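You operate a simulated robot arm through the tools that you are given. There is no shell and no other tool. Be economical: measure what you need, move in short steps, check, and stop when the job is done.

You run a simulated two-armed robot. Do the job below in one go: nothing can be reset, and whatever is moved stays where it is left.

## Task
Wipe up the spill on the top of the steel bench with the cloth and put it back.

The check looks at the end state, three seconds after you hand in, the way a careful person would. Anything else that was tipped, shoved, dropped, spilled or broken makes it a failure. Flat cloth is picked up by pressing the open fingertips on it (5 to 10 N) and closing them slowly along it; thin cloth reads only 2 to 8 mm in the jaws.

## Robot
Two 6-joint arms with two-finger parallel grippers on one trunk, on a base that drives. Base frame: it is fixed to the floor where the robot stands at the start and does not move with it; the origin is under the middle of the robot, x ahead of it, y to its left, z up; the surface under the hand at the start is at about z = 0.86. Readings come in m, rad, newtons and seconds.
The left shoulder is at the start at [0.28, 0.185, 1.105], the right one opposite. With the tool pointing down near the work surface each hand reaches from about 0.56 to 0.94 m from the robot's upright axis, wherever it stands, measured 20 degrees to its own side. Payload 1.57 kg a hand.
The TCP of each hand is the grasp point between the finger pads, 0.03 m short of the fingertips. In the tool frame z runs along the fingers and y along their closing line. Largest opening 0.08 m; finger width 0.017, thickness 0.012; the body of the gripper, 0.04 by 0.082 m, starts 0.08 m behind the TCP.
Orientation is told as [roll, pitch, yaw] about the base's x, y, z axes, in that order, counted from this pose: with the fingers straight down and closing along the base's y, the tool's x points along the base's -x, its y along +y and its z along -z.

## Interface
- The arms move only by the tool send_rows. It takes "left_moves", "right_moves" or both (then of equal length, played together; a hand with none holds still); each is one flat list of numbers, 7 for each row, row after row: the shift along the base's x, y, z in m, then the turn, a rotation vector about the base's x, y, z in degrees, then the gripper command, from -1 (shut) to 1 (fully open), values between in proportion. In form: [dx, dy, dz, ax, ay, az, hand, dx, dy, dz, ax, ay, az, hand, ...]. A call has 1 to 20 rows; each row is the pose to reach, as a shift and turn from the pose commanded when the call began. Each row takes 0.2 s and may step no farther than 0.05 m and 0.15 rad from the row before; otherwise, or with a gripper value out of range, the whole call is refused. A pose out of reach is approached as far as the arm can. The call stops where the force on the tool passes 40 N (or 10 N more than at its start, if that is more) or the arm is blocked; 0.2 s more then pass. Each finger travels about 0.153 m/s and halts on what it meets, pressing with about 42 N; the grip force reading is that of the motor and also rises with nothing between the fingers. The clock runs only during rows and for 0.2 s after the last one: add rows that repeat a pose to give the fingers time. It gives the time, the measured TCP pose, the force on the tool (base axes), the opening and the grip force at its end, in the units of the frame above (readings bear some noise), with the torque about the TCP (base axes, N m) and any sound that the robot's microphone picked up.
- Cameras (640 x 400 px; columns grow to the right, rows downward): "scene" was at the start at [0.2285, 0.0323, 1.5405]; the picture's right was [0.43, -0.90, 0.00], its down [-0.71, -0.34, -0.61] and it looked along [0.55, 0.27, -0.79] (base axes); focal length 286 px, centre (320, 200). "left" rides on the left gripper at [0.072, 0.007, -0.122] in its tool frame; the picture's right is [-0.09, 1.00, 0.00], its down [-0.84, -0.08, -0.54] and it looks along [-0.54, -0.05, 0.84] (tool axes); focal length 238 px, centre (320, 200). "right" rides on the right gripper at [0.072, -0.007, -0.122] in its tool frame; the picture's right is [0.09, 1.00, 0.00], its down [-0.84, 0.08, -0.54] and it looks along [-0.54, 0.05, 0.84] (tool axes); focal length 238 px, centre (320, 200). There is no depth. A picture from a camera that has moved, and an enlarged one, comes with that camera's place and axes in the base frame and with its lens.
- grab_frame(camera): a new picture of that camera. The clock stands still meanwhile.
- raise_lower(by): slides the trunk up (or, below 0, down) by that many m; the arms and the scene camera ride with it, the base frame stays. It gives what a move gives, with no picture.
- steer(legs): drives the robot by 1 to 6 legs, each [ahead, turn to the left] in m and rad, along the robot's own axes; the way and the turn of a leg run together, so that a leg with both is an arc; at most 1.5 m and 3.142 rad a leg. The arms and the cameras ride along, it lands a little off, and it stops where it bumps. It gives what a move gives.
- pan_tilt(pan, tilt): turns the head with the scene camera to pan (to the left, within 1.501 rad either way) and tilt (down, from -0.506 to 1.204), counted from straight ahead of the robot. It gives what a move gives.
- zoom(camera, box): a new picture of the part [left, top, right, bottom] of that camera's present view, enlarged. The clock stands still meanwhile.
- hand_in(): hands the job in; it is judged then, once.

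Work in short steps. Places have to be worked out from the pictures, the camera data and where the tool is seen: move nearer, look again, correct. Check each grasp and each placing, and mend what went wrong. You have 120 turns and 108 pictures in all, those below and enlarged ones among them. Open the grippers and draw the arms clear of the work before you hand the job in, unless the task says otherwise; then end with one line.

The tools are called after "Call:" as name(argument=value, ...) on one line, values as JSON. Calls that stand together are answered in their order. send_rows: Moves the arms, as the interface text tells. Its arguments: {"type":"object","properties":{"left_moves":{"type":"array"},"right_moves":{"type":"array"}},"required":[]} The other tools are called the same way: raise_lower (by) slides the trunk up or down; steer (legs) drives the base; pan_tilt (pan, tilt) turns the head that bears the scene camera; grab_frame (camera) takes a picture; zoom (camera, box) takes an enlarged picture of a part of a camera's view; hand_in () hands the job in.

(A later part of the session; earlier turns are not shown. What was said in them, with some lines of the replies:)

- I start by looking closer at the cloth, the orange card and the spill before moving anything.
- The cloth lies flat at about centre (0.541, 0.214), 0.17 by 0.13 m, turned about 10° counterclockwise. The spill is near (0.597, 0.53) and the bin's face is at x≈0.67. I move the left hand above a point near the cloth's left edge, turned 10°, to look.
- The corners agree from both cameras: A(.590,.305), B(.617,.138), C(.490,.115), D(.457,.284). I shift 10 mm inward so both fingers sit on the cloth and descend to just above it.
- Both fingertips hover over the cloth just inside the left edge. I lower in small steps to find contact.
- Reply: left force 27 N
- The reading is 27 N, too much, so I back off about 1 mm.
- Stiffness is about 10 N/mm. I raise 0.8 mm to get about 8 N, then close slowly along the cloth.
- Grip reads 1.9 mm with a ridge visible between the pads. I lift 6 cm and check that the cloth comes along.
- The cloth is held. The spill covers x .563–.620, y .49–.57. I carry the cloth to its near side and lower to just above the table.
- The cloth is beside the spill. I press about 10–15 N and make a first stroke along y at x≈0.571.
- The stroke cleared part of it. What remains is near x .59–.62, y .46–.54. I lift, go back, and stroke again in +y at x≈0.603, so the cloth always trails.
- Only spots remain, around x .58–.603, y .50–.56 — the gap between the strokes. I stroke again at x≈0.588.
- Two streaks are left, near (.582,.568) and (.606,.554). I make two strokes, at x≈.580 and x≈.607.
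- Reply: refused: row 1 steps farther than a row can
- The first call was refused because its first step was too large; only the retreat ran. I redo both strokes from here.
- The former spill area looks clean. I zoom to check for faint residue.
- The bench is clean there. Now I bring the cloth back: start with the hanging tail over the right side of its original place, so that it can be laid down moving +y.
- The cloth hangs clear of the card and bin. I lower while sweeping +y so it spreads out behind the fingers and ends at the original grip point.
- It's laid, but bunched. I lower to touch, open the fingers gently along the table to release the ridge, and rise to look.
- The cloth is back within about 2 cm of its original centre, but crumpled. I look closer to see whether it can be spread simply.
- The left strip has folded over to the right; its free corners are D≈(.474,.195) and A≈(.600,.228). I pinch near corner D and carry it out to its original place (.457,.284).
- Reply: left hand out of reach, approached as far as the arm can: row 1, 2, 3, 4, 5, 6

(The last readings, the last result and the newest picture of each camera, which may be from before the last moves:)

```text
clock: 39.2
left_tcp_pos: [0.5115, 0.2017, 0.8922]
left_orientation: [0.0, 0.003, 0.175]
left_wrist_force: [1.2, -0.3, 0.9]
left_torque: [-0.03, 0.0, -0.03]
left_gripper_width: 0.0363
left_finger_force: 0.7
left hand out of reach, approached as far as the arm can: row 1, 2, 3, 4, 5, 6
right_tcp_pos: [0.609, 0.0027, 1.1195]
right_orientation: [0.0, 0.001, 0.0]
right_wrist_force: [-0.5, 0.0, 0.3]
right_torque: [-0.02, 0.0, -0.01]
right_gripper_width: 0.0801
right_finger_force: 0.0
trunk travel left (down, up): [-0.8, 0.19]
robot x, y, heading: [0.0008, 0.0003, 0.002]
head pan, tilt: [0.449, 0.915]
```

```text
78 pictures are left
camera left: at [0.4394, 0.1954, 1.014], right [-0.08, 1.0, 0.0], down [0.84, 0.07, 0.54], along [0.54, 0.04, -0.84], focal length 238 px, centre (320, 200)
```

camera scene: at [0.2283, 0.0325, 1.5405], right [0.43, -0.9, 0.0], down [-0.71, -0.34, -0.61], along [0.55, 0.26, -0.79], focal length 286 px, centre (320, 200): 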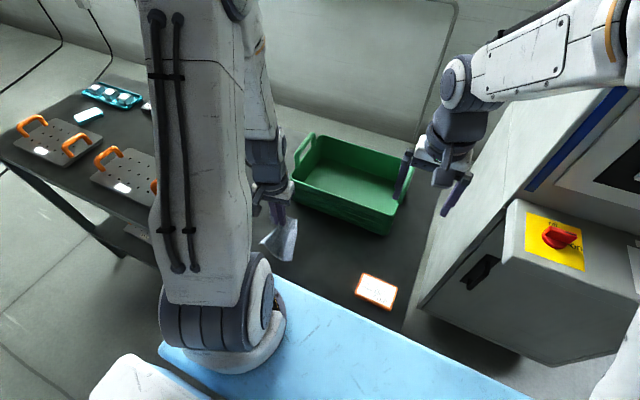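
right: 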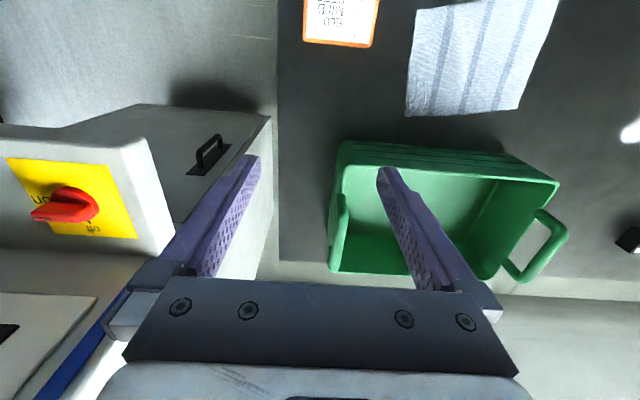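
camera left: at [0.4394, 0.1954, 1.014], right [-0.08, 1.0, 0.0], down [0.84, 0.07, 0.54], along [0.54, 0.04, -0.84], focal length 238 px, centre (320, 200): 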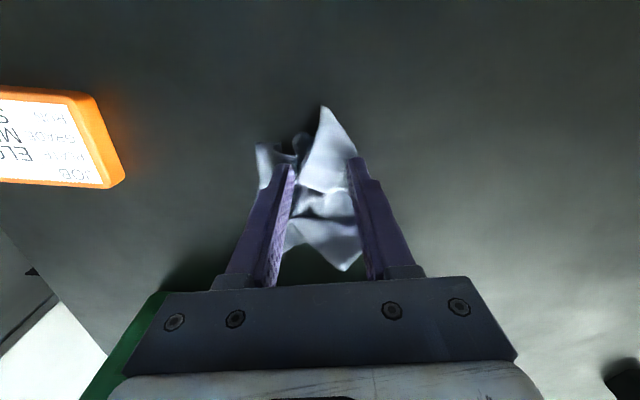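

The near side is at the inner reach limit. I rise clear and back the robot up by 0.10 m, which puts the whole cloth in the comfortable zone.

Call:
send_rows(left_moves=[0, 0, 0.03, 0, 0, 0, -0.1, 0, 0, 0.07, 0, 0, 0, -0.1, 0.01, 0, 0.11, 0, 0, 0, -0.1, 0.02, 0, 0.14, 0, 0, 0, -0.1])

Call:
steer(legs=[[-0.1, 0]])

Call:
grab_frame(camera="scene")

Call:
grab_frame(camera="left")

```text
clock: 40.2
left_tcp_pos: [0.5326, 0.1999, 1.0344]
left_orientation: [0.001, 0.0, 0.173]
left_wrist_force: [0.6, 0.5, 0.8]
left_torque: [0.0, 0.0, -0.01]
left_gripper_width: 0.0359
left_finger_force: 0.0
left hand out of reach, approached as far as the arm can: row 1, 2, 3
right_tcp_pos: [0.6097, 0.0028, 1.1203]
right_orientation: [0.0, 0.001, -0.001]
right_wrist_force: [0.3, 0.7, -0.1]
right_torque: [0.0, 0.01, -0.02]
right_gripper_width: 0.0799
right_finger_force: 0.0
trunk travel left (down, up): [-0.8, 0.19]
robot x, y, heading: [-0.0027, 0.0008, 0.0]
head pan, tilt: [0.449, 0.915]
```

```text
clock: 41.3
left_tcp_pos: [0.4336, 0.1995, 1.0347]
left_orientation: [0.001, 0.0, 0.172]
left_wrist_force: [0.7, -0.1, -0.2]
left_torque: [-0.03, 0.01, 0.02]
left_gripper_width: 0.0362
left_finger_force: 0.1
right_tcp_pos: [0.5095, 0.0012, 1.1203]
right_orientation: [0.0, -0.001, -0.001]
right_wrist_force: [-0.1, -0.2, -0.3]
right_torque: [-0.02, 0.0, 0.03]
right_gripper_width: 0.0802
right_finger_force: 0.0
trunk travel left (down, up): [-0.8, 0.19]
robot x, y, heading: [-0.0992, 0.0026, 0.001]
head pan, tilt: [0.449, 0.915]
```

```text
77 pictures are left
camera scene: at [0.1293, 0.0332, 1.5404], right [0.43, -0.9, 0.0], down [-0.71, -0.34, -0.61], along [0.55, 0.27, -0.79], focal length 286 px, centre (320, 200)
```

scene: 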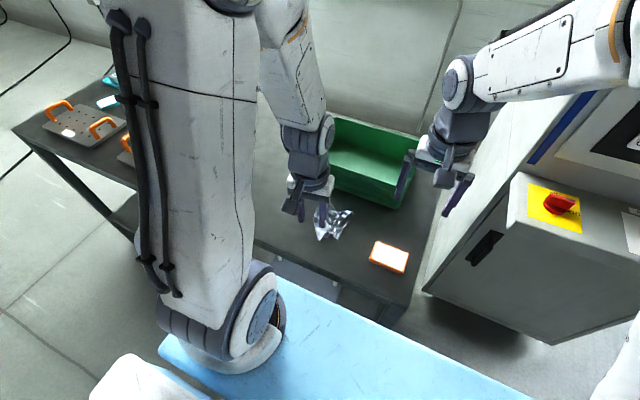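

```text
76 pictures are left
camera left: at [0.3603, 0.1929, 1.1548], right [-0.08, 1.0, 0.0], down [0.84, 0.07, 0.54], along [0.54, 0.04, -0.84], focal length 238 px, centre (320, 200)
```

left: 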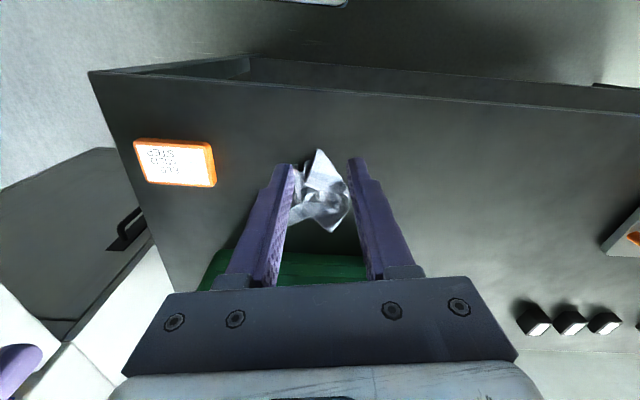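

Base moved back 0.10 m with nothing disturbed. I go down over corner D at about (.488, .202).

Call:
send_rows(left_moves=[0.02, 0.003, -0.04, 0, 0, 0, -0.1, 0.04, 0.003, -0.08, 0, 0, 0, -0.1, 0.052, 0.003, -0.12, 0, 0, 0, -0.1, 0.052, 0.003, -0.139, 0, 0, 0, -0.1, 0.052, 0.003, -0.139, 0, 0, 0, -0.1])

Call:
grab_frame(camera="left")

```text
clock: 42.5
left_tcp_pos: [0.4852, 0.2013, 0.8947]
left_orientation: [0.0, 0.001, 0.171]
left_wrist_force: [0.2, 0.0, 0.6]
left_torque: [0.02, -0.02, 0.05]
left_gripper_width: 0.0359
left_finger_force: 0.1
right_tcp_pos: [0.5092, 0.0029, 1.1209]
right_orientation: [0.0, 0.0, -0.001]
right_wrist_force: [0.1, -0.8, 0.1]
right_torque: [-0.01, 0.01, 0.01]
right_gripper_width: 0.08
right_finger_force: 0.0
trunk travel left (down, up): [-0.8, 0.19]
robot x, y, heading: [-0.0961, 0.0021, 0.001]
head pan, tilt: [0.449, 0.915]
```

```text
75 pictures are left
camera left: at [0.4117, 0.195, 1.0152], right [-0.08, 1.0, 0.0], down [0.84, 0.07, 0.54], along [0.54, 0.04, -0.84], focal length 238 px, centre (320, 200)
```

left: 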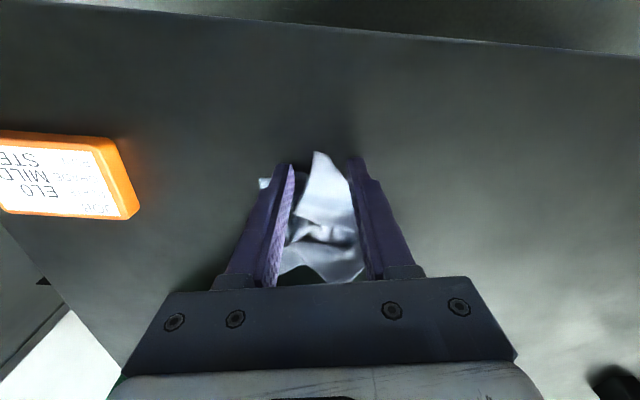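

The tip of corner D is between the fingertips. I lower to light contact, close slowly, and lift 2.5 cm.

Call:
send_rows(left_moves=[-0.001, 0.002, -0.002, 0, 0, 0, -0.1, -0.001, 0.002, -0.003, 0, 0, 0, -0.2, -0.001, 0.002, -0.003, 0, 0, 0, -0.35, -0.001, 0.002, -0.003, 0, 0, 0, -0.5, -0.001, 0.002, -0.003, 0, 0, 0, -0.65, -0.001, 0.002, -0.003, 0, 0, 0, -0.8, -0.001, 0.002, -0.003, 0, 0, 0, -1, -0.001, 0.002, -0.003, 0, 0, 0, -1, -0.001, 0.002, 0.012, 0, 0, 0, -1, -0.001, 0.002, 0.025, 0, 0, 0, -1])

Call:
grab_frame(camera="left")

Call:
zoom(camera="scene", box=[270, 170, 430, 270])

```text
clock: 44.7
left_tcp_pos: [0.4828, 0.2041, 0.9201]
left_orientation: [0.0, 0.0, 0.171]
left_wrist_force: [-0.1, 0.2, 0.3]
left_torque: [0.0, -0.01, 0.01]
left_gripper_width: 0.0019
left_finger_force: 23.8
right_tcp_pos: [0.5084, 0.0024, 1.1196]
right_orientation: [0.0, -0.001, -0.002]
right_wrist_force: [0.2, -0.6, 0.1]
right_torque: [0.02, -0.03, 0.02]
right_gripper_width: 0.0801
right_finger_force: 0.0
trunk travel left (down, up): [-0.8, 0.19]
robot x, y, heading: [-0.1021, -0.0011, 0.002]
head pan, tilt: [0.449, 0.915]
```

```text
74 pictures are left
camera left: at [0.4107, 0.1978, 1.0408], right [-0.08, 1.0, 0.0], down [0.84, 0.07, 0.54], along [0.54, 0.04, -0.84], focal length 238 px, centre (320, 200)
```

left: 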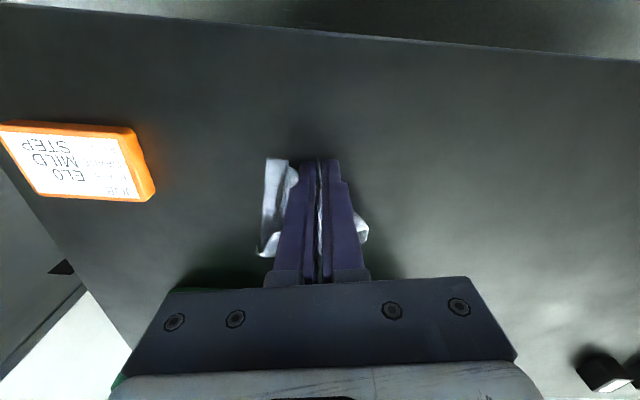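

```text
4.00 times, centred on (350, 220) of scene
camera zoom: at [0.1289, 0.033, 1.5404], right [0.43, -0.9, 0.0], down [-0.71, -0.34, -0.61], along [0.55, 0.27, -0.79], focal length 1146 px, centre (200, 120)
```

zoom: 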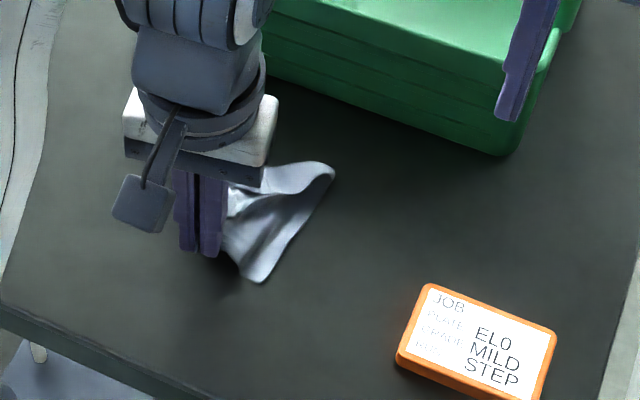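

Corner D is held. I carry it low to its original spot (.457, .284), lower, open a little and rise.

Call:
send_rows(left_moves=[-0.007, 0.02, 0.003, 0, 0, 0, -1, -0.014, 0.04, 0.003, 0, 0, 0, -1, -0.021, 0.06, 0, 0, 0, 0, -1, -0.028, 0.082, -0.01, 0, 0, 0, -1, -0.028, 0.082, -0.026, 0, 0, 0, -1, -0.028, 0.082, -0.026, 0, 0, 0, -0.8, -0.028, 0.082, -0.026, 0, 0, 0, -0.6, -0.028, 0.082, -0.026, 0, 0, 0, -0.4, -0.028, 0.082, 0.01, 0, 0, 0, -0.4, -0.028, 0.082, 0.05, 0, 0, 0, -0.4, -0.028, 0.07, 0.09, 0, 0, 0, -0.4, -0.028, 0.03, 0.1, 0, 0, 0, -0.4, -0.028, 0.03, 0.1, 0, 0, 0, -0.4])

Call:
grab_frame(camera="left")

Call:
zoom(camera="scene", box=[270, 170, 430, 270])

```text
clock: 47.5
left_tcp_pos: [0.4548, 0.2341, 1.02]
left_orientation: [-0.001, 0.001, 0.171]
left_wrist_force: [-0.1, -0.4, 0.2]
left_torque: [-0.02, -0.01, 0.0]
left_gripper_width: 0.0238
left_finger_force: 0.1
right_tcp_pos: [0.5087, 0.0018, 1.1205]
right_orientation: [0.0, 0.0, -0.003]
right_wrist_force: [0.0, 0.6, -0.9]
right_torque: [0.03, -0.02, 0.0]
right_gripper_width: 0.0802
right_finger_force: 0.1
trunk travel left (down, up): [-0.8, 0.19]
robot x, y, heading: [-0.1007, 0.0001, 0.004]
head pan, tilt: [0.449, 0.915]
```

```text
72 pictures are left
camera left: at [0.383, 0.2275, 1.1416], right [-0.08, 1.0, 0.0], down [0.84, 0.07, 0.54], along [0.54, 0.04, -0.84], focal length 238 px, centre (320, 200)
```

left: 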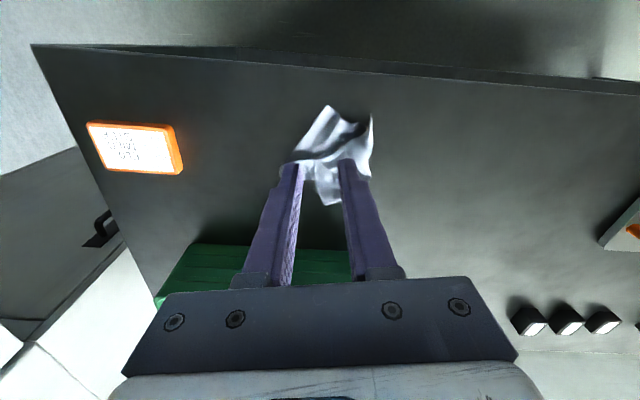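

```text
4.00 times, centred on (350, 220) of scene
camera zoom: at [0.1288, 0.0327, 1.5404], right [0.43, -0.9, 0.0], down [-0.71, -0.34, -0.61], along [0.55, 0.27, -0.79], focal length 1146 px, centre (200, 120)
```

zoom: 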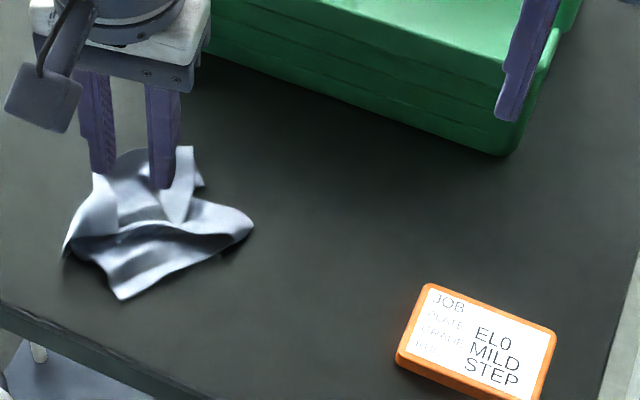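

The whole cloth slid some, but corner D is out near (.461,.298). Corner C is now at about (.442,.244); I pinch it and pull it out toward its place (.490,.115).

Call:
send_rows(left_moves=[-0.003, 0.006, -0.04, 0, 0, 0, -0.1, -0.003, 0.006, -0.08, 0, 0, 0, -0.1, -0.003, 0.006, -0.115, 0, 0, 0, -0.1, -0.003, 0.006, -0.123, 0, 0, 0, -0.1, -0.003, 0.006, -0.123, 0, 0, 0, -0.1])

Call:
grab_frame(camera="left")

```text
clock: 48.7
left_tcp_pos: [0.453, 0.2408, 0.896]
left_orientation: [0.0, 0.0, 0.172]
left_wrist_force: [0.0, 0.2, -0.4]
left_torque: [0.01, -0.02, 0.0]
left_gripper_width: 0.0358
left_finger_force: 0.1
right_tcp_pos: [0.5084, 0.001, 1.1196]
right_orientation: [-0.003, 0.001, -0.003]
right_wrist_force: [0.4, -0.3, 0.4]
right_torque: [0.01, -0.02, 0.01]
right_gripper_width: 0.0799
right_finger_force: 0.0
trunk travel left (down, up): [-0.8, 0.19]
robot x, y, heading: [-0.0967, 0.0034, 0.002]
head pan, tilt: [0.449, 0.915]
```

```text
70 pictures are left
camera left: at [0.3803, 0.2339, 1.0178], right [-0.08, 1.0, 0.0], down [0.84, 0.07, 0.54], along [0.54, 0.04, -0.84], focal length 238 px, centre (320, 200)
```

left: 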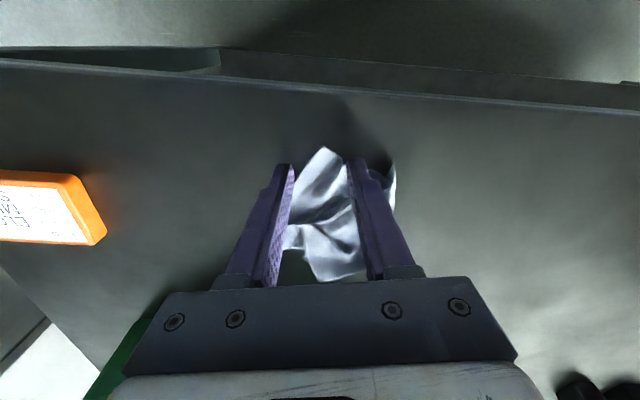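

Tip C is between the fingers. I close, lift 1.5 cm, and draw it to (.490,.115).

Call:
send_rows(left_moves=[-0.001, 0, -0.004, 0, 0, 0, -0.1, -0.001, 0, -0.0045, 0, 0, 0, -0.25, -0.001, 0, -0.0045, 0, 0, 0, -0.4, -0.001, 0, -0.0045, 0, 0, 0, -0.55, -0.001, 0, -0.0045, 0, 0, 0, -0.7, -0.001, 0, -0.0045, 0, 0, 0, -0.85, -0.001, 0, -0.0045, 0, 0, 0, -1, -0.001, 0, -0.0045, 0, 0, 0, -1, 0, 0, 0.01, 0, 0, 0, -1, 0.01, -0.032, 0.012, 0, 0, 0, -1, 0.02, -0.064, 0.012, 0, 0, 0, -1, 0.03, -0.096, 0.01, 0, 0, 0, -1, 0.037, -0.126, 0.005, 0, 0, 0, -1, 0.037, -0.126, -0.004, 0, 0, 0, -1])

Call:
zoom(camera="scene", box=[270, 170, 430, 270])

```text
clock: 51.7
left_tcp_pos: [0.489, 0.1139, 0.8941]
left_orientation: [0.001, 0.001, 0.172]
left_wrist_force: [-0.3, 0.0, 1.8]
left_torque: [0.01, -0.02, 0.0]
left_gripper_width: 0.0017
left_finger_force: 23.7
right_tcp_pos: [0.5098, 0.0016, 1.1206]
right_orientation: [0.0, -0.003, 0.0]
right_wrist_force: [-0.2, -0.2, 0.2]
right_torque: [0.02, -0.03, 0.03]
right_gripper_width: 0.0798
right_finger_force: 0.1
trunk travel left (down, up): [-0.8, 0.19]
robot x, y, heading: [-0.0986, -0.0001, 0.001]
head pan, tilt: [0.449, 0.915]
```

```text
4.00 times, centred on (350, 220) of scene
camera zoom: at [0.1287, 0.0328, 1.5405], right [0.43, -0.9, 0.0], down [-0.71, -0.34, -0.61], along [0.55, 0.27, -0.79], focal length 1146 px, centre (200, 120)
```

zoom: 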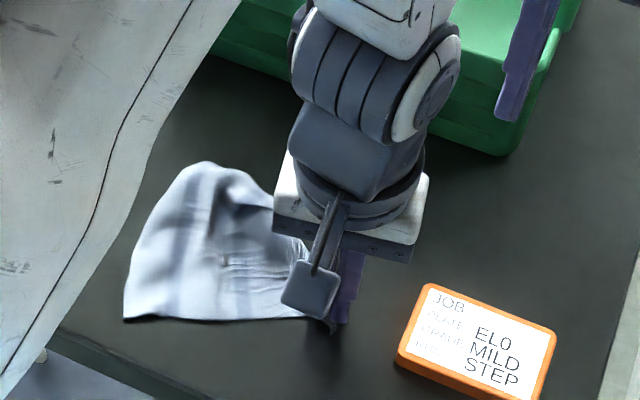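

That spread the cloth nicely. I release corner C and rise to look.

Call:
send_rows(left_moves=[0, 0, -0.001, 0, 0, 0, -0.8, 0, 0, -0.001, 0, 0, 0, -0.6, 0, 0, -0.001, 0, 0, 0, -0.4, 0, 0, 0.03, 0, 0, 0, -0.4, 0, 0.01, 0.07, 0, 0, 0, -0.4, -0.02, 0.05, 0.09, 0, 0, 0, -0.4, -0.04, 0.09, 0.11, 0, 0, 0, -0.4, -0.04, 0.13, 0.13, 0, 0, 0, -0.4, -0.04, 0.13, 0.13, 0, 0, 0, -0.4])

Call:
grab_frame(camera="left")

Call:
zoom(camera="scene", box=[270, 170, 430, 270])

```text
clock: 53.7
left_tcp_pos: [0.4491, 0.245, 1.0228]
left_orientation: [0.0, 0.002, 0.172]
left_wrist_force: [0.8, -0.1, 0.9]
left_torque: [-0.02, 0.02, 0.01]
left_gripper_width: 0.0241
left_finger_force: 0.1
right_tcp_pos: [0.5099, 0.0017, 1.1213]
right_orientation: [0.0, 0.001, -0.001]
right_wrist_force: [-0.4, -0.5, -0.1]
right_torque: [-0.02, 0.02, 0.0]
right_gripper_width: 0.0801
right_finger_force: 0.1
trunk travel left (down, up): [-0.8, 0.19]
robot x, y, heading: [-0.0997, -0.0038, 0.004]
head pan, tilt: [0.449, 0.915]
```

```text
68 pictures are left
camera left: at [0.3768, 0.239, 1.1436], right [-0.08, 1.0, 0.0], down [0.84, 0.07, 0.54], along [0.54, 0.04, -0.84], focal length 238 px, centre (320, 200)
```

left: 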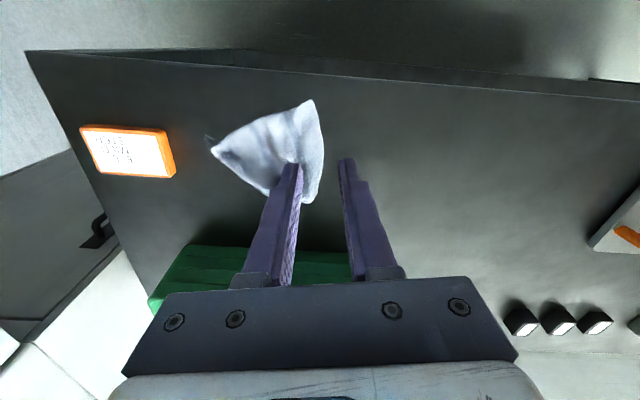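

```text
4.00 times, centred on (350, 220) of scene
camera zoom: at [0.1287, 0.0332, 1.5404], right [0.43, -0.9, 0.0], down [-0.71, -0.34, -0.61], along [0.55, 0.27, -0.79], focal length 1146 px, centre (200, 120)
```

zoom: 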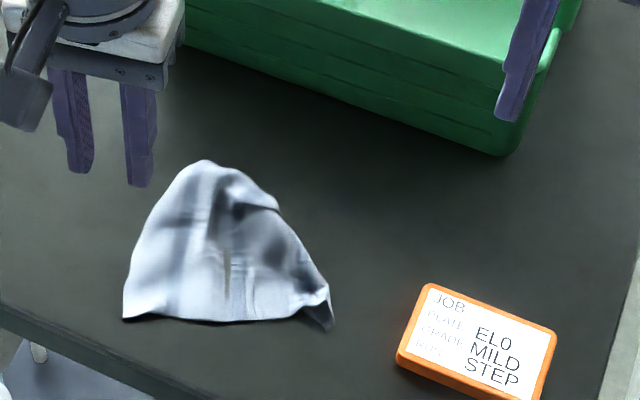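

Much flatter now. I zoom in to see where the far corners A and B are.

Call:
zoom(camera="scene", box=[295, 200, 359, 260])

Call:
zoom(camera="left", box=[190, 85, 350, 215])

```text
6.67 times, centred on (327, 230) of scene
camera zoom: at [0.1287, 0.0332, 1.5404], right [0.43, -0.9, 0.0], down [-0.71, -0.34, -0.61], along [0.55, 0.27, -0.79], focal length 1909 px, centre (273, 0)
```

zoom: 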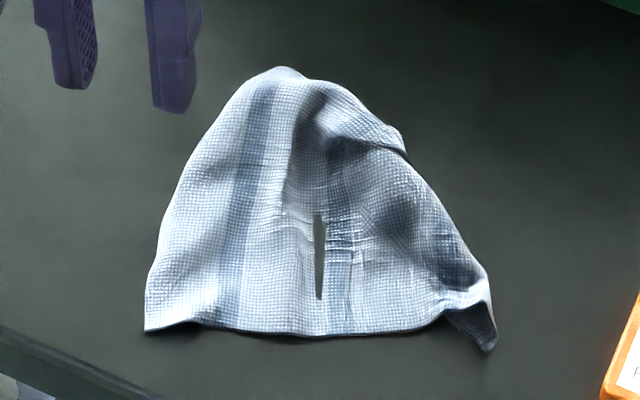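

```text
3.08 times, centred on (270, 150) of left
camera zoom: at [0.3768, 0.239, 1.1436], right [-0.08, 1.0, 0.0], down [0.84, 0.07, 0.54], along [0.54, 0.04, -0.84], focal length 733 px, centre (474, 354)
```

zoom: 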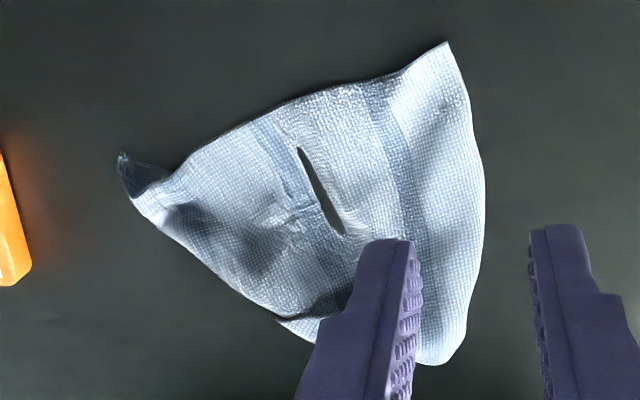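

The far-right corner B is tucked under along the A–C diagonal. I'll pinch near corner A (apex ≈(.565,.244)), lift the cloth to hang from it, and lay it along its original diagonal from C to A; then pull B and D out.

Call:
send_rows(left_moves=[0.03, 0, 0, 0, 0, 0, -0.1, 0.07, -0.002, 0, 0, 0, 0, -0.1, 0.103, -0.002, -0.02, 0, 0, 0, -0.1, 0.103, -0.002, -0.06, 0, 0, 0, -0.1, 0.103, -0.002, -0.1, 0, 0, 0, -0.1, 0.103, -0.002, -0.122, 0, 0, 0, -0.1, 0.103, -0.002, -0.122, 0, 0, 0, -0.1])

Call:
grab_frame(camera="left")

```text
clock: 55.3
left_tcp_pos: [0.5524, 0.2421, 0.9012]
left_orientation: [0.001, 0.001, 0.173]
left_wrist_force: [0.4, -0.4, -0.4]
left_torque: [-0.01, 0.01, -0.03]
left_gripper_width: 0.0362
left_finger_force: 0.1
right_tcp_pos: [0.5092, 0.0029, 1.12]
right_orientation: [-0.001, 0.0, -0.002]
right_wrist_force: [-0.2, 0.6, 0.1]
right_torque: [-0.03, 0.0, 0.04]
right_gripper_width: 0.0804
right_finger_force: 0.0
trunk travel left (down, up): [-0.8, 0.19]
robot x, y, heading: [-0.1037, 0.0039, -0.003]
head pan, tilt: [0.449, 0.915]
```

```text
64 pictures are left
camera left: at [0.4799, 0.2361, 1.0219], right [-0.08, 1.0, 0.0], down [0.84, 0.07, 0.54], along [0.54, 0.04, -0.84], focal length 238 px, centre (320, 200)
```

left: 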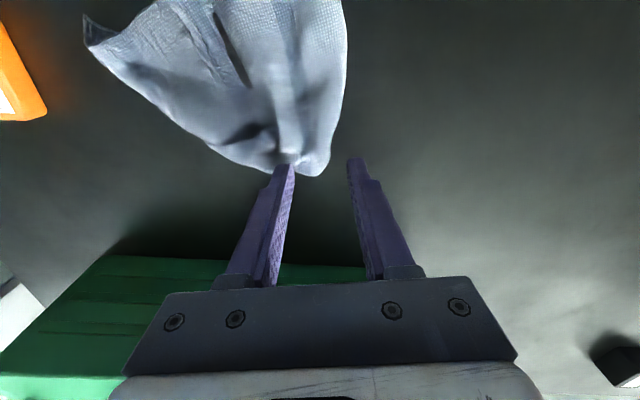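

The apex is at about (.560,.234), so I shift back 11 mm and 9 mm to the right, then press lightly and close.

Call:
send_rows(left_moves=[-0.011, -0.009, 0, 0, 0, 0, -0.1, -0.011, -0.009, -0.006, 0, 0, 0, -0.1, -0.011, -0.009, -0.009, 0, 0, 0, -0.1, -0.011, -0.009, -0.0098, 0, 0, 0, -0.1, -0.011, -0.009, -0.0098, 0, 0, 0, -0.25, -0.011, -0.009, -0.0098, 0, 0, 0, -0.4, -0.011, -0.009, -0.0098, 0, 0, 0, -0.55, -0.011, -0.009, -0.0098, 0, 0, 0, -0.7, -0.011, -0.009, -0.0098, 0, 0, 0, -0.85, -0.011, -0.009, -0.0098, 0, 0, 0, -1, -0.011, -0.009, -0.0098, 0, 0, 0, -1, -0.011, -0.009, 0.02, 0, 0, 0, -1, -0.011, -0.009, 0.06, 0, 0, 0, -1, -0.011, -0.009, 0.1, 0, 0, 0, -1, -0.011, -0.009, 0.14, 0, 0, 0, -1, -0.011, -0.009, 0.18, 0, 0, 0, -1, -0.011, -0.009, 0.21, 0, 0, 0, -1, -0.011, -0.009, 0.21, 0, 0, 0, -1])

Call:
grab_frame(camera="left")

Call:
grab_frame(camera="scene")

```text
clock: 59.1
left_tcp_pos: [0.5424, 0.2339, 1.1112]
left_orientation: [0.0, 0.0, 0.171]
left_wrist_force: [1.2, 0.0, -0.2]
left_torque: [0.01, -0.01, 0.01]
left_gripper_width: 0.0022
left_finger_force: 23.7
right_tcp_pos: [0.5091, 0.0015, 1.1204]
right_orientation: [0.001, 0.001, -0.003]
right_wrist_force: [-0.4, 0.3, -0.5]
right_torque: [0.01, -0.04, 0.01]
right_gripper_width: 0.0801
right_finger_force: 0.0
trunk travel left (down, up): [-0.8, 0.19]
robot x, y, heading: [-0.0994, 0.0008, -0.002]
head pan, tilt: [0.449, 0.915]
```

```text
63 pictures are left
camera left: at [0.4688, 0.2275, 1.2324], right [-0.08, 1.0, 0.0], down [0.84, 0.07, 0.54], along [0.54, 0.04, -0.84], focal length 238 px, centre (320, 200)
```

left: 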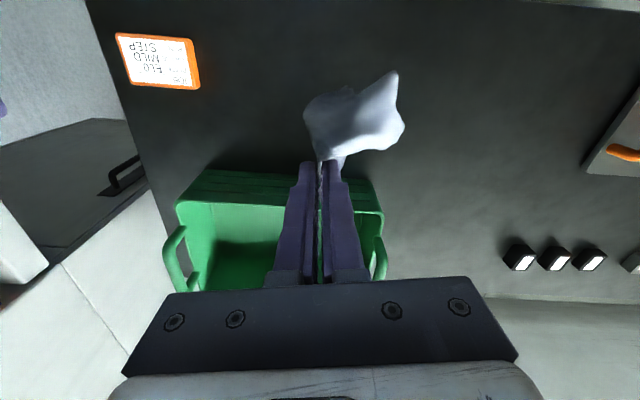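

```text
62 pictures are left
camera scene: at [0.1287, 0.0329, 1.5405], right [0.43, -0.9, 0.0], down [-0.71, -0.34, -0.61], along [0.55, 0.27, -0.79], focal length 286 px, centre (320, 200)
```

scene: 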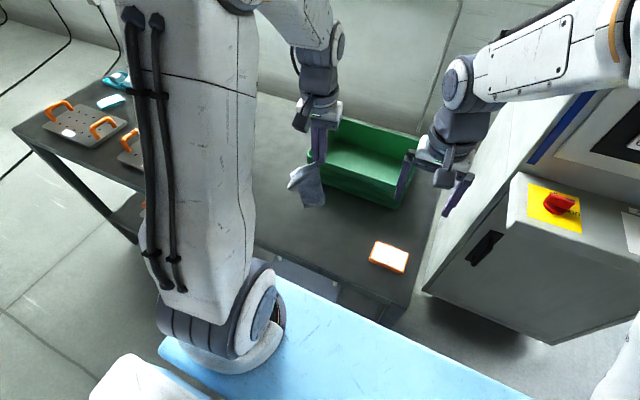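

The cloth hangs in the air from near A. I zoom to see its shape.

Call:
zoom(camera="scene", box=[260, 120, 370, 230])

Call:
grab_frame(camera="right")

```text
3.64 times, centred on (315, 175) of scene
camera zoom: at [0.1287, 0.0329, 1.5405], right [0.43, -0.9, 0.0], down [-0.71, -0.34, -0.61], along [0.55, 0.27, -0.79], focal length 1041 px, centre (338, 291)
```

zoom: 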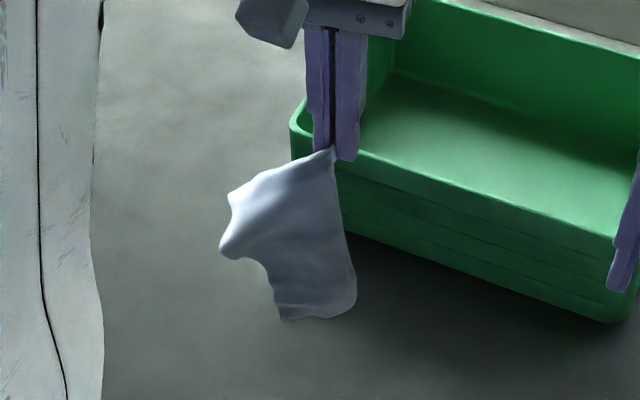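

```text
60 pictures are left
camera right: at [0.4365, -0.005, 1.2425], right [-0.09, 1.0, 0.0], down [0.84, 0.08, 0.54], along [0.54, 0.05, -0.84], focal length 238 px, centre (320, 200)
```

right: 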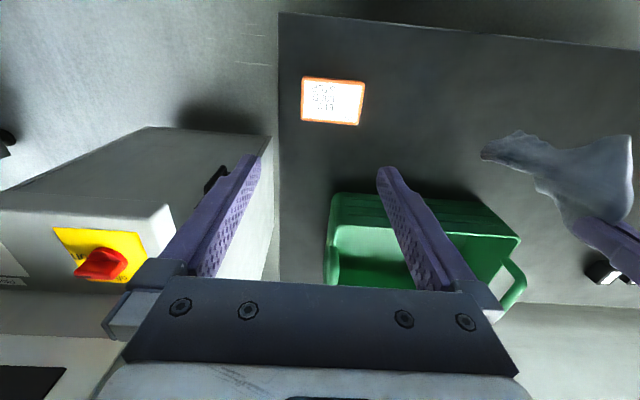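

It hangs open. I move so the tail C is over its original spot and lay it down along the diagonal toward A's original spot (.590,.305).

Call:
send_rows(left_moves=[-0.012, -0.035, 0, 0, 0, 0, -1, -0.024, -0.07, 0, 0, 0, 0, -1, -0.036, -0.105, 0, 0, 0, 0, -1, -0.036, -0.105, -0.03, 0, 0, 0, -1, -0.036, -0.105, -0.055, 0, 0, 0, -1, -0.036, -0.105, -0.075, 0, 0, 0, -1, -0.032, -0.094, -0.09, 0, 0, 0, -1, -0.026, -0.08, -0.105, 0, 0, 0, -1, -0.02, -0.066, -0.12, 0, 0, 0, -1, -0.012, -0.05, -0.135, 0, 0, 0, -1, -0.004, -0.034, -0.15, 0, 0, 0, -1, 0.004, -0.018, -0.165, 0, 0, 0, -1, 0.012, -0.002, -0.18, 0, 0, 0, -1, 0.02, 0.014, -0.192, 0, 0, 0, -1, 0.028, 0.03, -0.203, 0, 0, 0, -1, 0.036, 0.046, -0.211, 0, 0, 0, -1, 0.041, 0.058, -0.216, 0, 0, 0, -1, 0.041, 0.058, -0.216, 0, 0, 0, -1])

Call:
grab_frame(camera="left")

Call:
zoom(camera="scene", box=[270, 170, 430, 270])

```text
clock: 62.9
left_tcp_pos: [0.5822, 0.291, 0.8959]
left_orientation: [0.0, -0.001, 0.171]
left_wrist_force: [-0.5, 0.5, 0.3]
left_torque: [-0.04, -0.03, 0.0]
left_gripper_width: 0.0021
left_finger_force: 23.8
right_tcp_pos: [0.5087, 0.0026, 1.1189]
right_orientation: [-0.001, -0.001, -0.001]
right_wrist_force: [0.0, 0.8, 0.7]
right_torque: [0.01, 0.03, -0.01]
right_gripper_width: 0.0802
right_finger_force: 0.0
trunk travel left (down, up): [-0.8, 0.19]
robot x, y, heading: [-0.0978, 0.001, -0.002]
head pan, tilt: [0.449, 0.915]
```

```text
59 pictures are left
camera left: at [0.5101, 0.2845, 1.0165], right [-0.08, 1.0, 0.0], down [0.84, 0.07, 0.54], along [0.54, 0.04, -0.84], focal length 238 px, centre (320, 200)
```

left: 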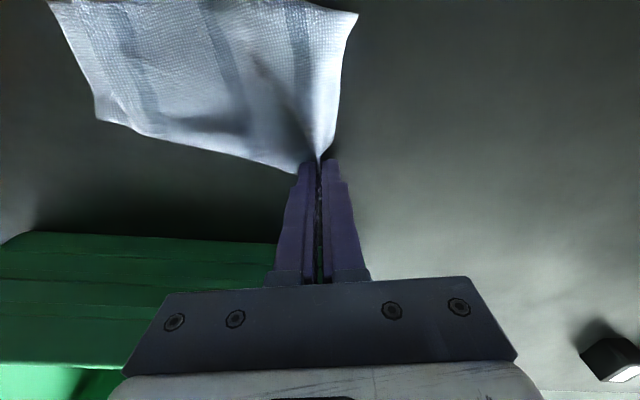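

```text
4.00 times, centred on (350, 220) of scene
camera zoom: at [0.1289, 0.033, 1.5404], right [0.43, -0.9, 0.0], down [-0.71, -0.34, -0.61], along [0.55, 0.27, -0.79], focal length 1146 px, centre (200, 120)
```

zoom: 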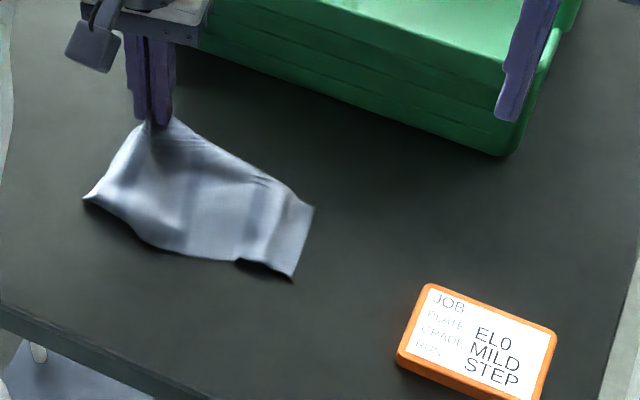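

Excellent: the cloth is almost fully spread at its original place. I release A gently and rise.

Call:
send_rows(left_moves=[0, 0, -0.003, 0, 0, 0, -1, 0, 0, -0.004, 0, 0, 0, -0.8, 0, 0, -0.004, 0, 0, 0, -0.6, 0, 0, -0.004, 0, 0, 0, -0.4, 0, 0, 0.01, 0, 0, 0, -0.4, 0, 0, 0.05, 0, 0, 0, -0.4, -0.03, 0.03, 0.08, 0, 0, 0, -0.4, -0.06, 0.06, 0.1, 0, 0, 0, -0.4, -0.09, 0.08, 0.13, 0, 0, 0, -0.4, -0.09, 0.08, 0.13, 0, 0, 0, -0.4])

Call:
grab_frame(camera="left")

Call:
zoom(camera="scene", box=[270, 170, 430, 270])

```text
refused: row 7 steps farther than a row can; nothing moved
```

```text
57 pictures are left
camera left: at [0.5101, 0.2845, 1.0165], right [-0.08, 1.0, 0.0], down [0.84, 0.07, 0.54], along [0.54, 0.04, -0.84], focal length 238 px, centre (320, 200)
```

left: 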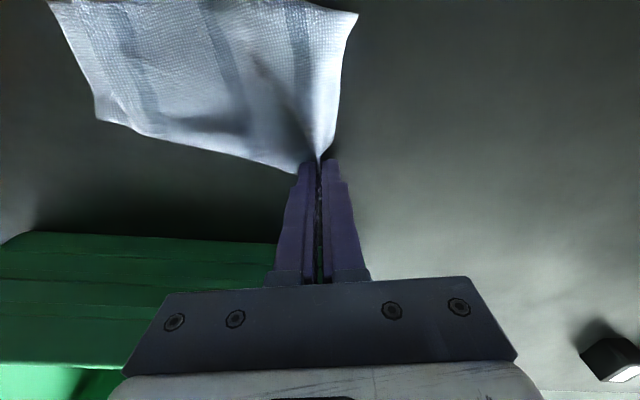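

```text
4.00 times, centred on (350, 220) of scene
camera zoom: at [0.1289, 0.033, 1.5404], right [0.43, -0.9, 0.0], down [-0.71, -0.34, -0.61], along [0.55, 0.27, -0.79], focal length 1146 px, centre (200, 120)
```

zoom: 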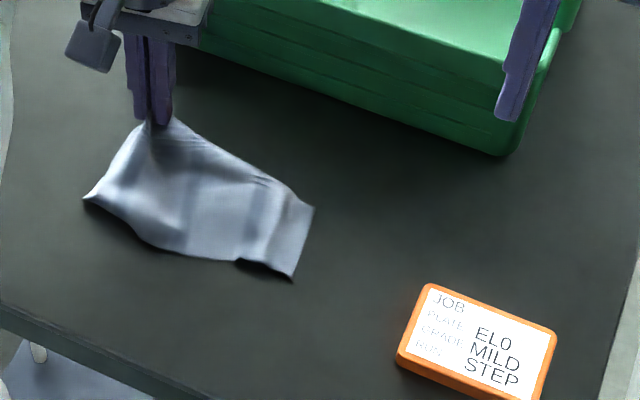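

The call was refused because a retreat step was too large. I repeat it with smaller steps.

Call:
send_rows(left_moves=[0, 0, -0.003, 0, 0, 0, -1, 0, 0, -0.004, 0, 0, 0, -0.8, 0, 0, -0.004, 0, 0, 0, -0.6, 0, 0, -0.004, 0, 0, 0, -0.4, 0, 0, 0.01, 0, 0, 0, -0.4, 0, 0, 0.05, 0, 0, 0, -0.4, -0.02, 0.02, 0.08, 0, 0, 0, -0.4, -0.04, 0.05, 0.1, 0, 0, 0, -0.4, -0.06, 0.08, 0.13, 0, 0, 0, -0.4, -0.09, 0.08, 0.13, 0, 0, 0, -0.4, -0.09, 0.08, 0.13, 0, 0, 0, -0.4])

Call:
grab_frame(camera="left")

Call:
zoom(camera="scene", box=[270, 170, 430, 270])

```text
clock: 65.3
left_tcp_pos: [0.491, 0.3704, 1.0247]
left_orientation: [0.001, 0.001, 0.171]
left_wrist_force: [0.0, -0.4, 0.0]
left_torque: [-0.03, -0.03, 0.01]
left_gripper_width: 0.0241
left_finger_force: 0.0
right_tcp_pos: [0.5093, 0.0017, 1.1192]
right_orientation: [0.0, 0.001, -0.001]
right_wrist_force: [0.0, -0.8, -0.3]
right_torque: [-0.01, -0.01, 0.01]
right_gripper_width: 0.08
right_finger_force: 0.1
trunk travel left (down, up): [-0.8, 0.19]
robot x, y, heading: [-0.1002, 0.004, 0.003]
head pan, tilt: [0.449, 0.915]
```

```text
55 pictures are left
camera left: at [0.4199, 0.3645, 1.1457], right [-0.08, 1.0, 0.0], down [0.84, 0.07, 0.54], along [0.54, 0.04, -0.84], focal length 238 px, centre (320, 200)
```

left: 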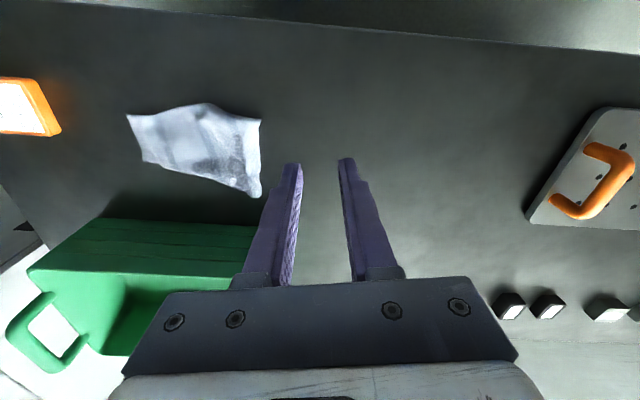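

```text
4.00 times, centred on (350, 220) of scene
camera zoom: at [0.1287, 0.033, 1.5405], right [0.43, -0.9, 0.0], down [-0.71, -0.34, -0.61], along [0.55, 0.27, -0.79], focal length 1146 px, centre (200, 120)
```

zoom: 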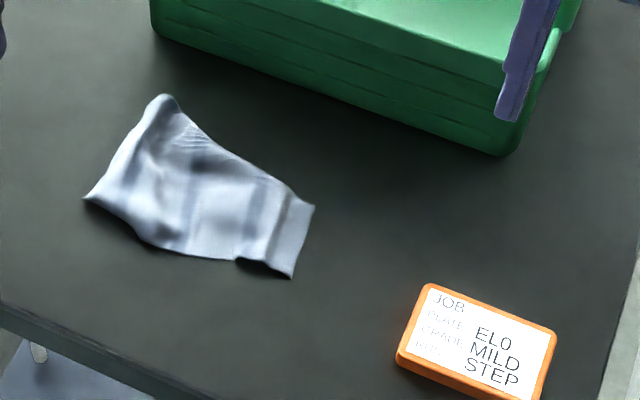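

The cloth lies nearly flat, its centre within 2 cm of where it was. I raise the left arm clear with the gripper open, then make a last check of the spill area and surroundings.

Call:
send_rows(left_moves=[-0.02, 0.02, 0.035, 0, 0, 0, 0.2, -0.04, 0.04, 0.06, 0, 0, 0, 0.6, -0.07, 0.06, 0.09, 0, 0, 0, 1, -0.09, 0.08, 0.12, 0, 0, 0, 1, -0.09, 0.08, 0.12, 0, 0, 0, 1])

Call:
grab_frame(camera="left")

Call:
zoom(camera="left", box=[290, 80, 530, 260])

Call:
grab_frame(camera="scene")

```text
clock: 66.5
left_tcp_pos: [0.4036, 0.4517, 1.1461]
left_orientation: [0.0, 0.0, 0.171]
left_wrist_force: [-0.5, 0.5, -0.3]
left_torque: [-0.02, -0.01, 0.01]
left_gripper_width: 0.08
left_finger_force: 0.0
right_tcp_pos: [0.5088, 0.0014, 1.1199]
right_orientation: [0.0, 0.002, -0.002]
right_wrist_force: [0.0, 0.2, -0.1]
right_torque: [0.01, -0.02, 0.05]
right_gripper_width: 0.0799
right_finger_force: 0.1
trunk travel left (down, up): [-0.8, 0.19]
robot x, y, heading: [-0.1012, 0.0036, 0.003]
head pan, tilt: [0.449, 0.915]
```

```text
53 pictures are left
camera left: at [0.3301, 0.4446, 1.2668], right [-0.08, 1.0, 0.0], down [0.84, 0.07, 0.54], along [0.54, 0.04, -0.84], focal length 238 px, centre (320, 200)
```

left: 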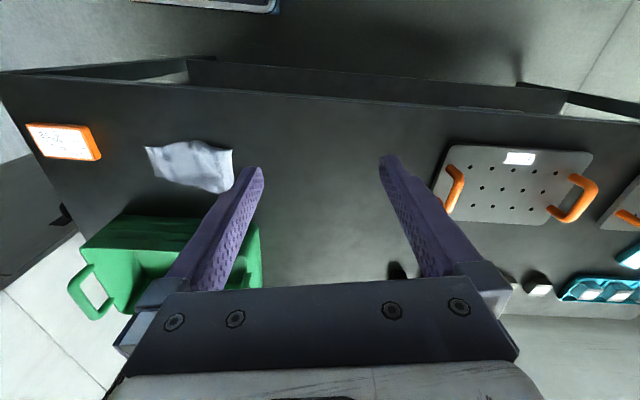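

```text
2.22 times, centred on (410, 170) of left
camera zoom: at [0.3301, 0.4446, 1.2668], right [-0.08, 1.0, 0.0], down [0.84, 0.07, 0.54], along [0.54, 0.04, -0.84], focal length 530 px, centre (120, 267)
```

zoom: 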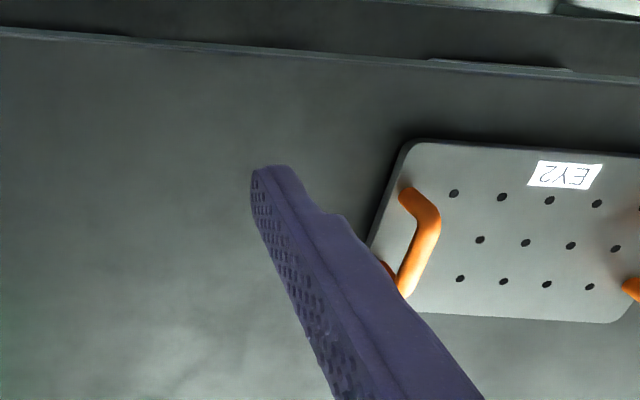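

```text
51 pictures are left
camera scene: at [0.1286, 0.033, 1.5405], right [0.43, -0.9, 0.0], down [-0.71, -0.34, -0.61], along [0.55, 0.27, -0.79], focal length 286 px, centre (320, 200)
```

scene: 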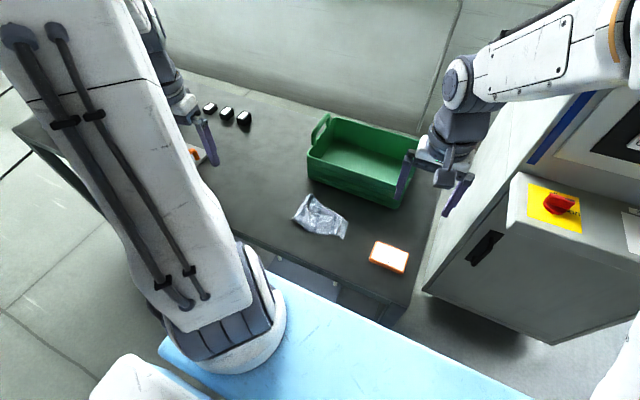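

The spill area between the fingers is clean, the cloth lies at its place, nothing else has moved, and both hands are open and clear. I hand in.

Call:
hand_in()

```text
The job is handed in.
```

The spill is wiped off the bench. The cloth is back in its place, its centre within about 2 cm of where it was, though it lies slightly rumpled rather than perfectly flat. Nothing else was disturbed, and I backed the robot up about 0.10 m to lay the cloth out.
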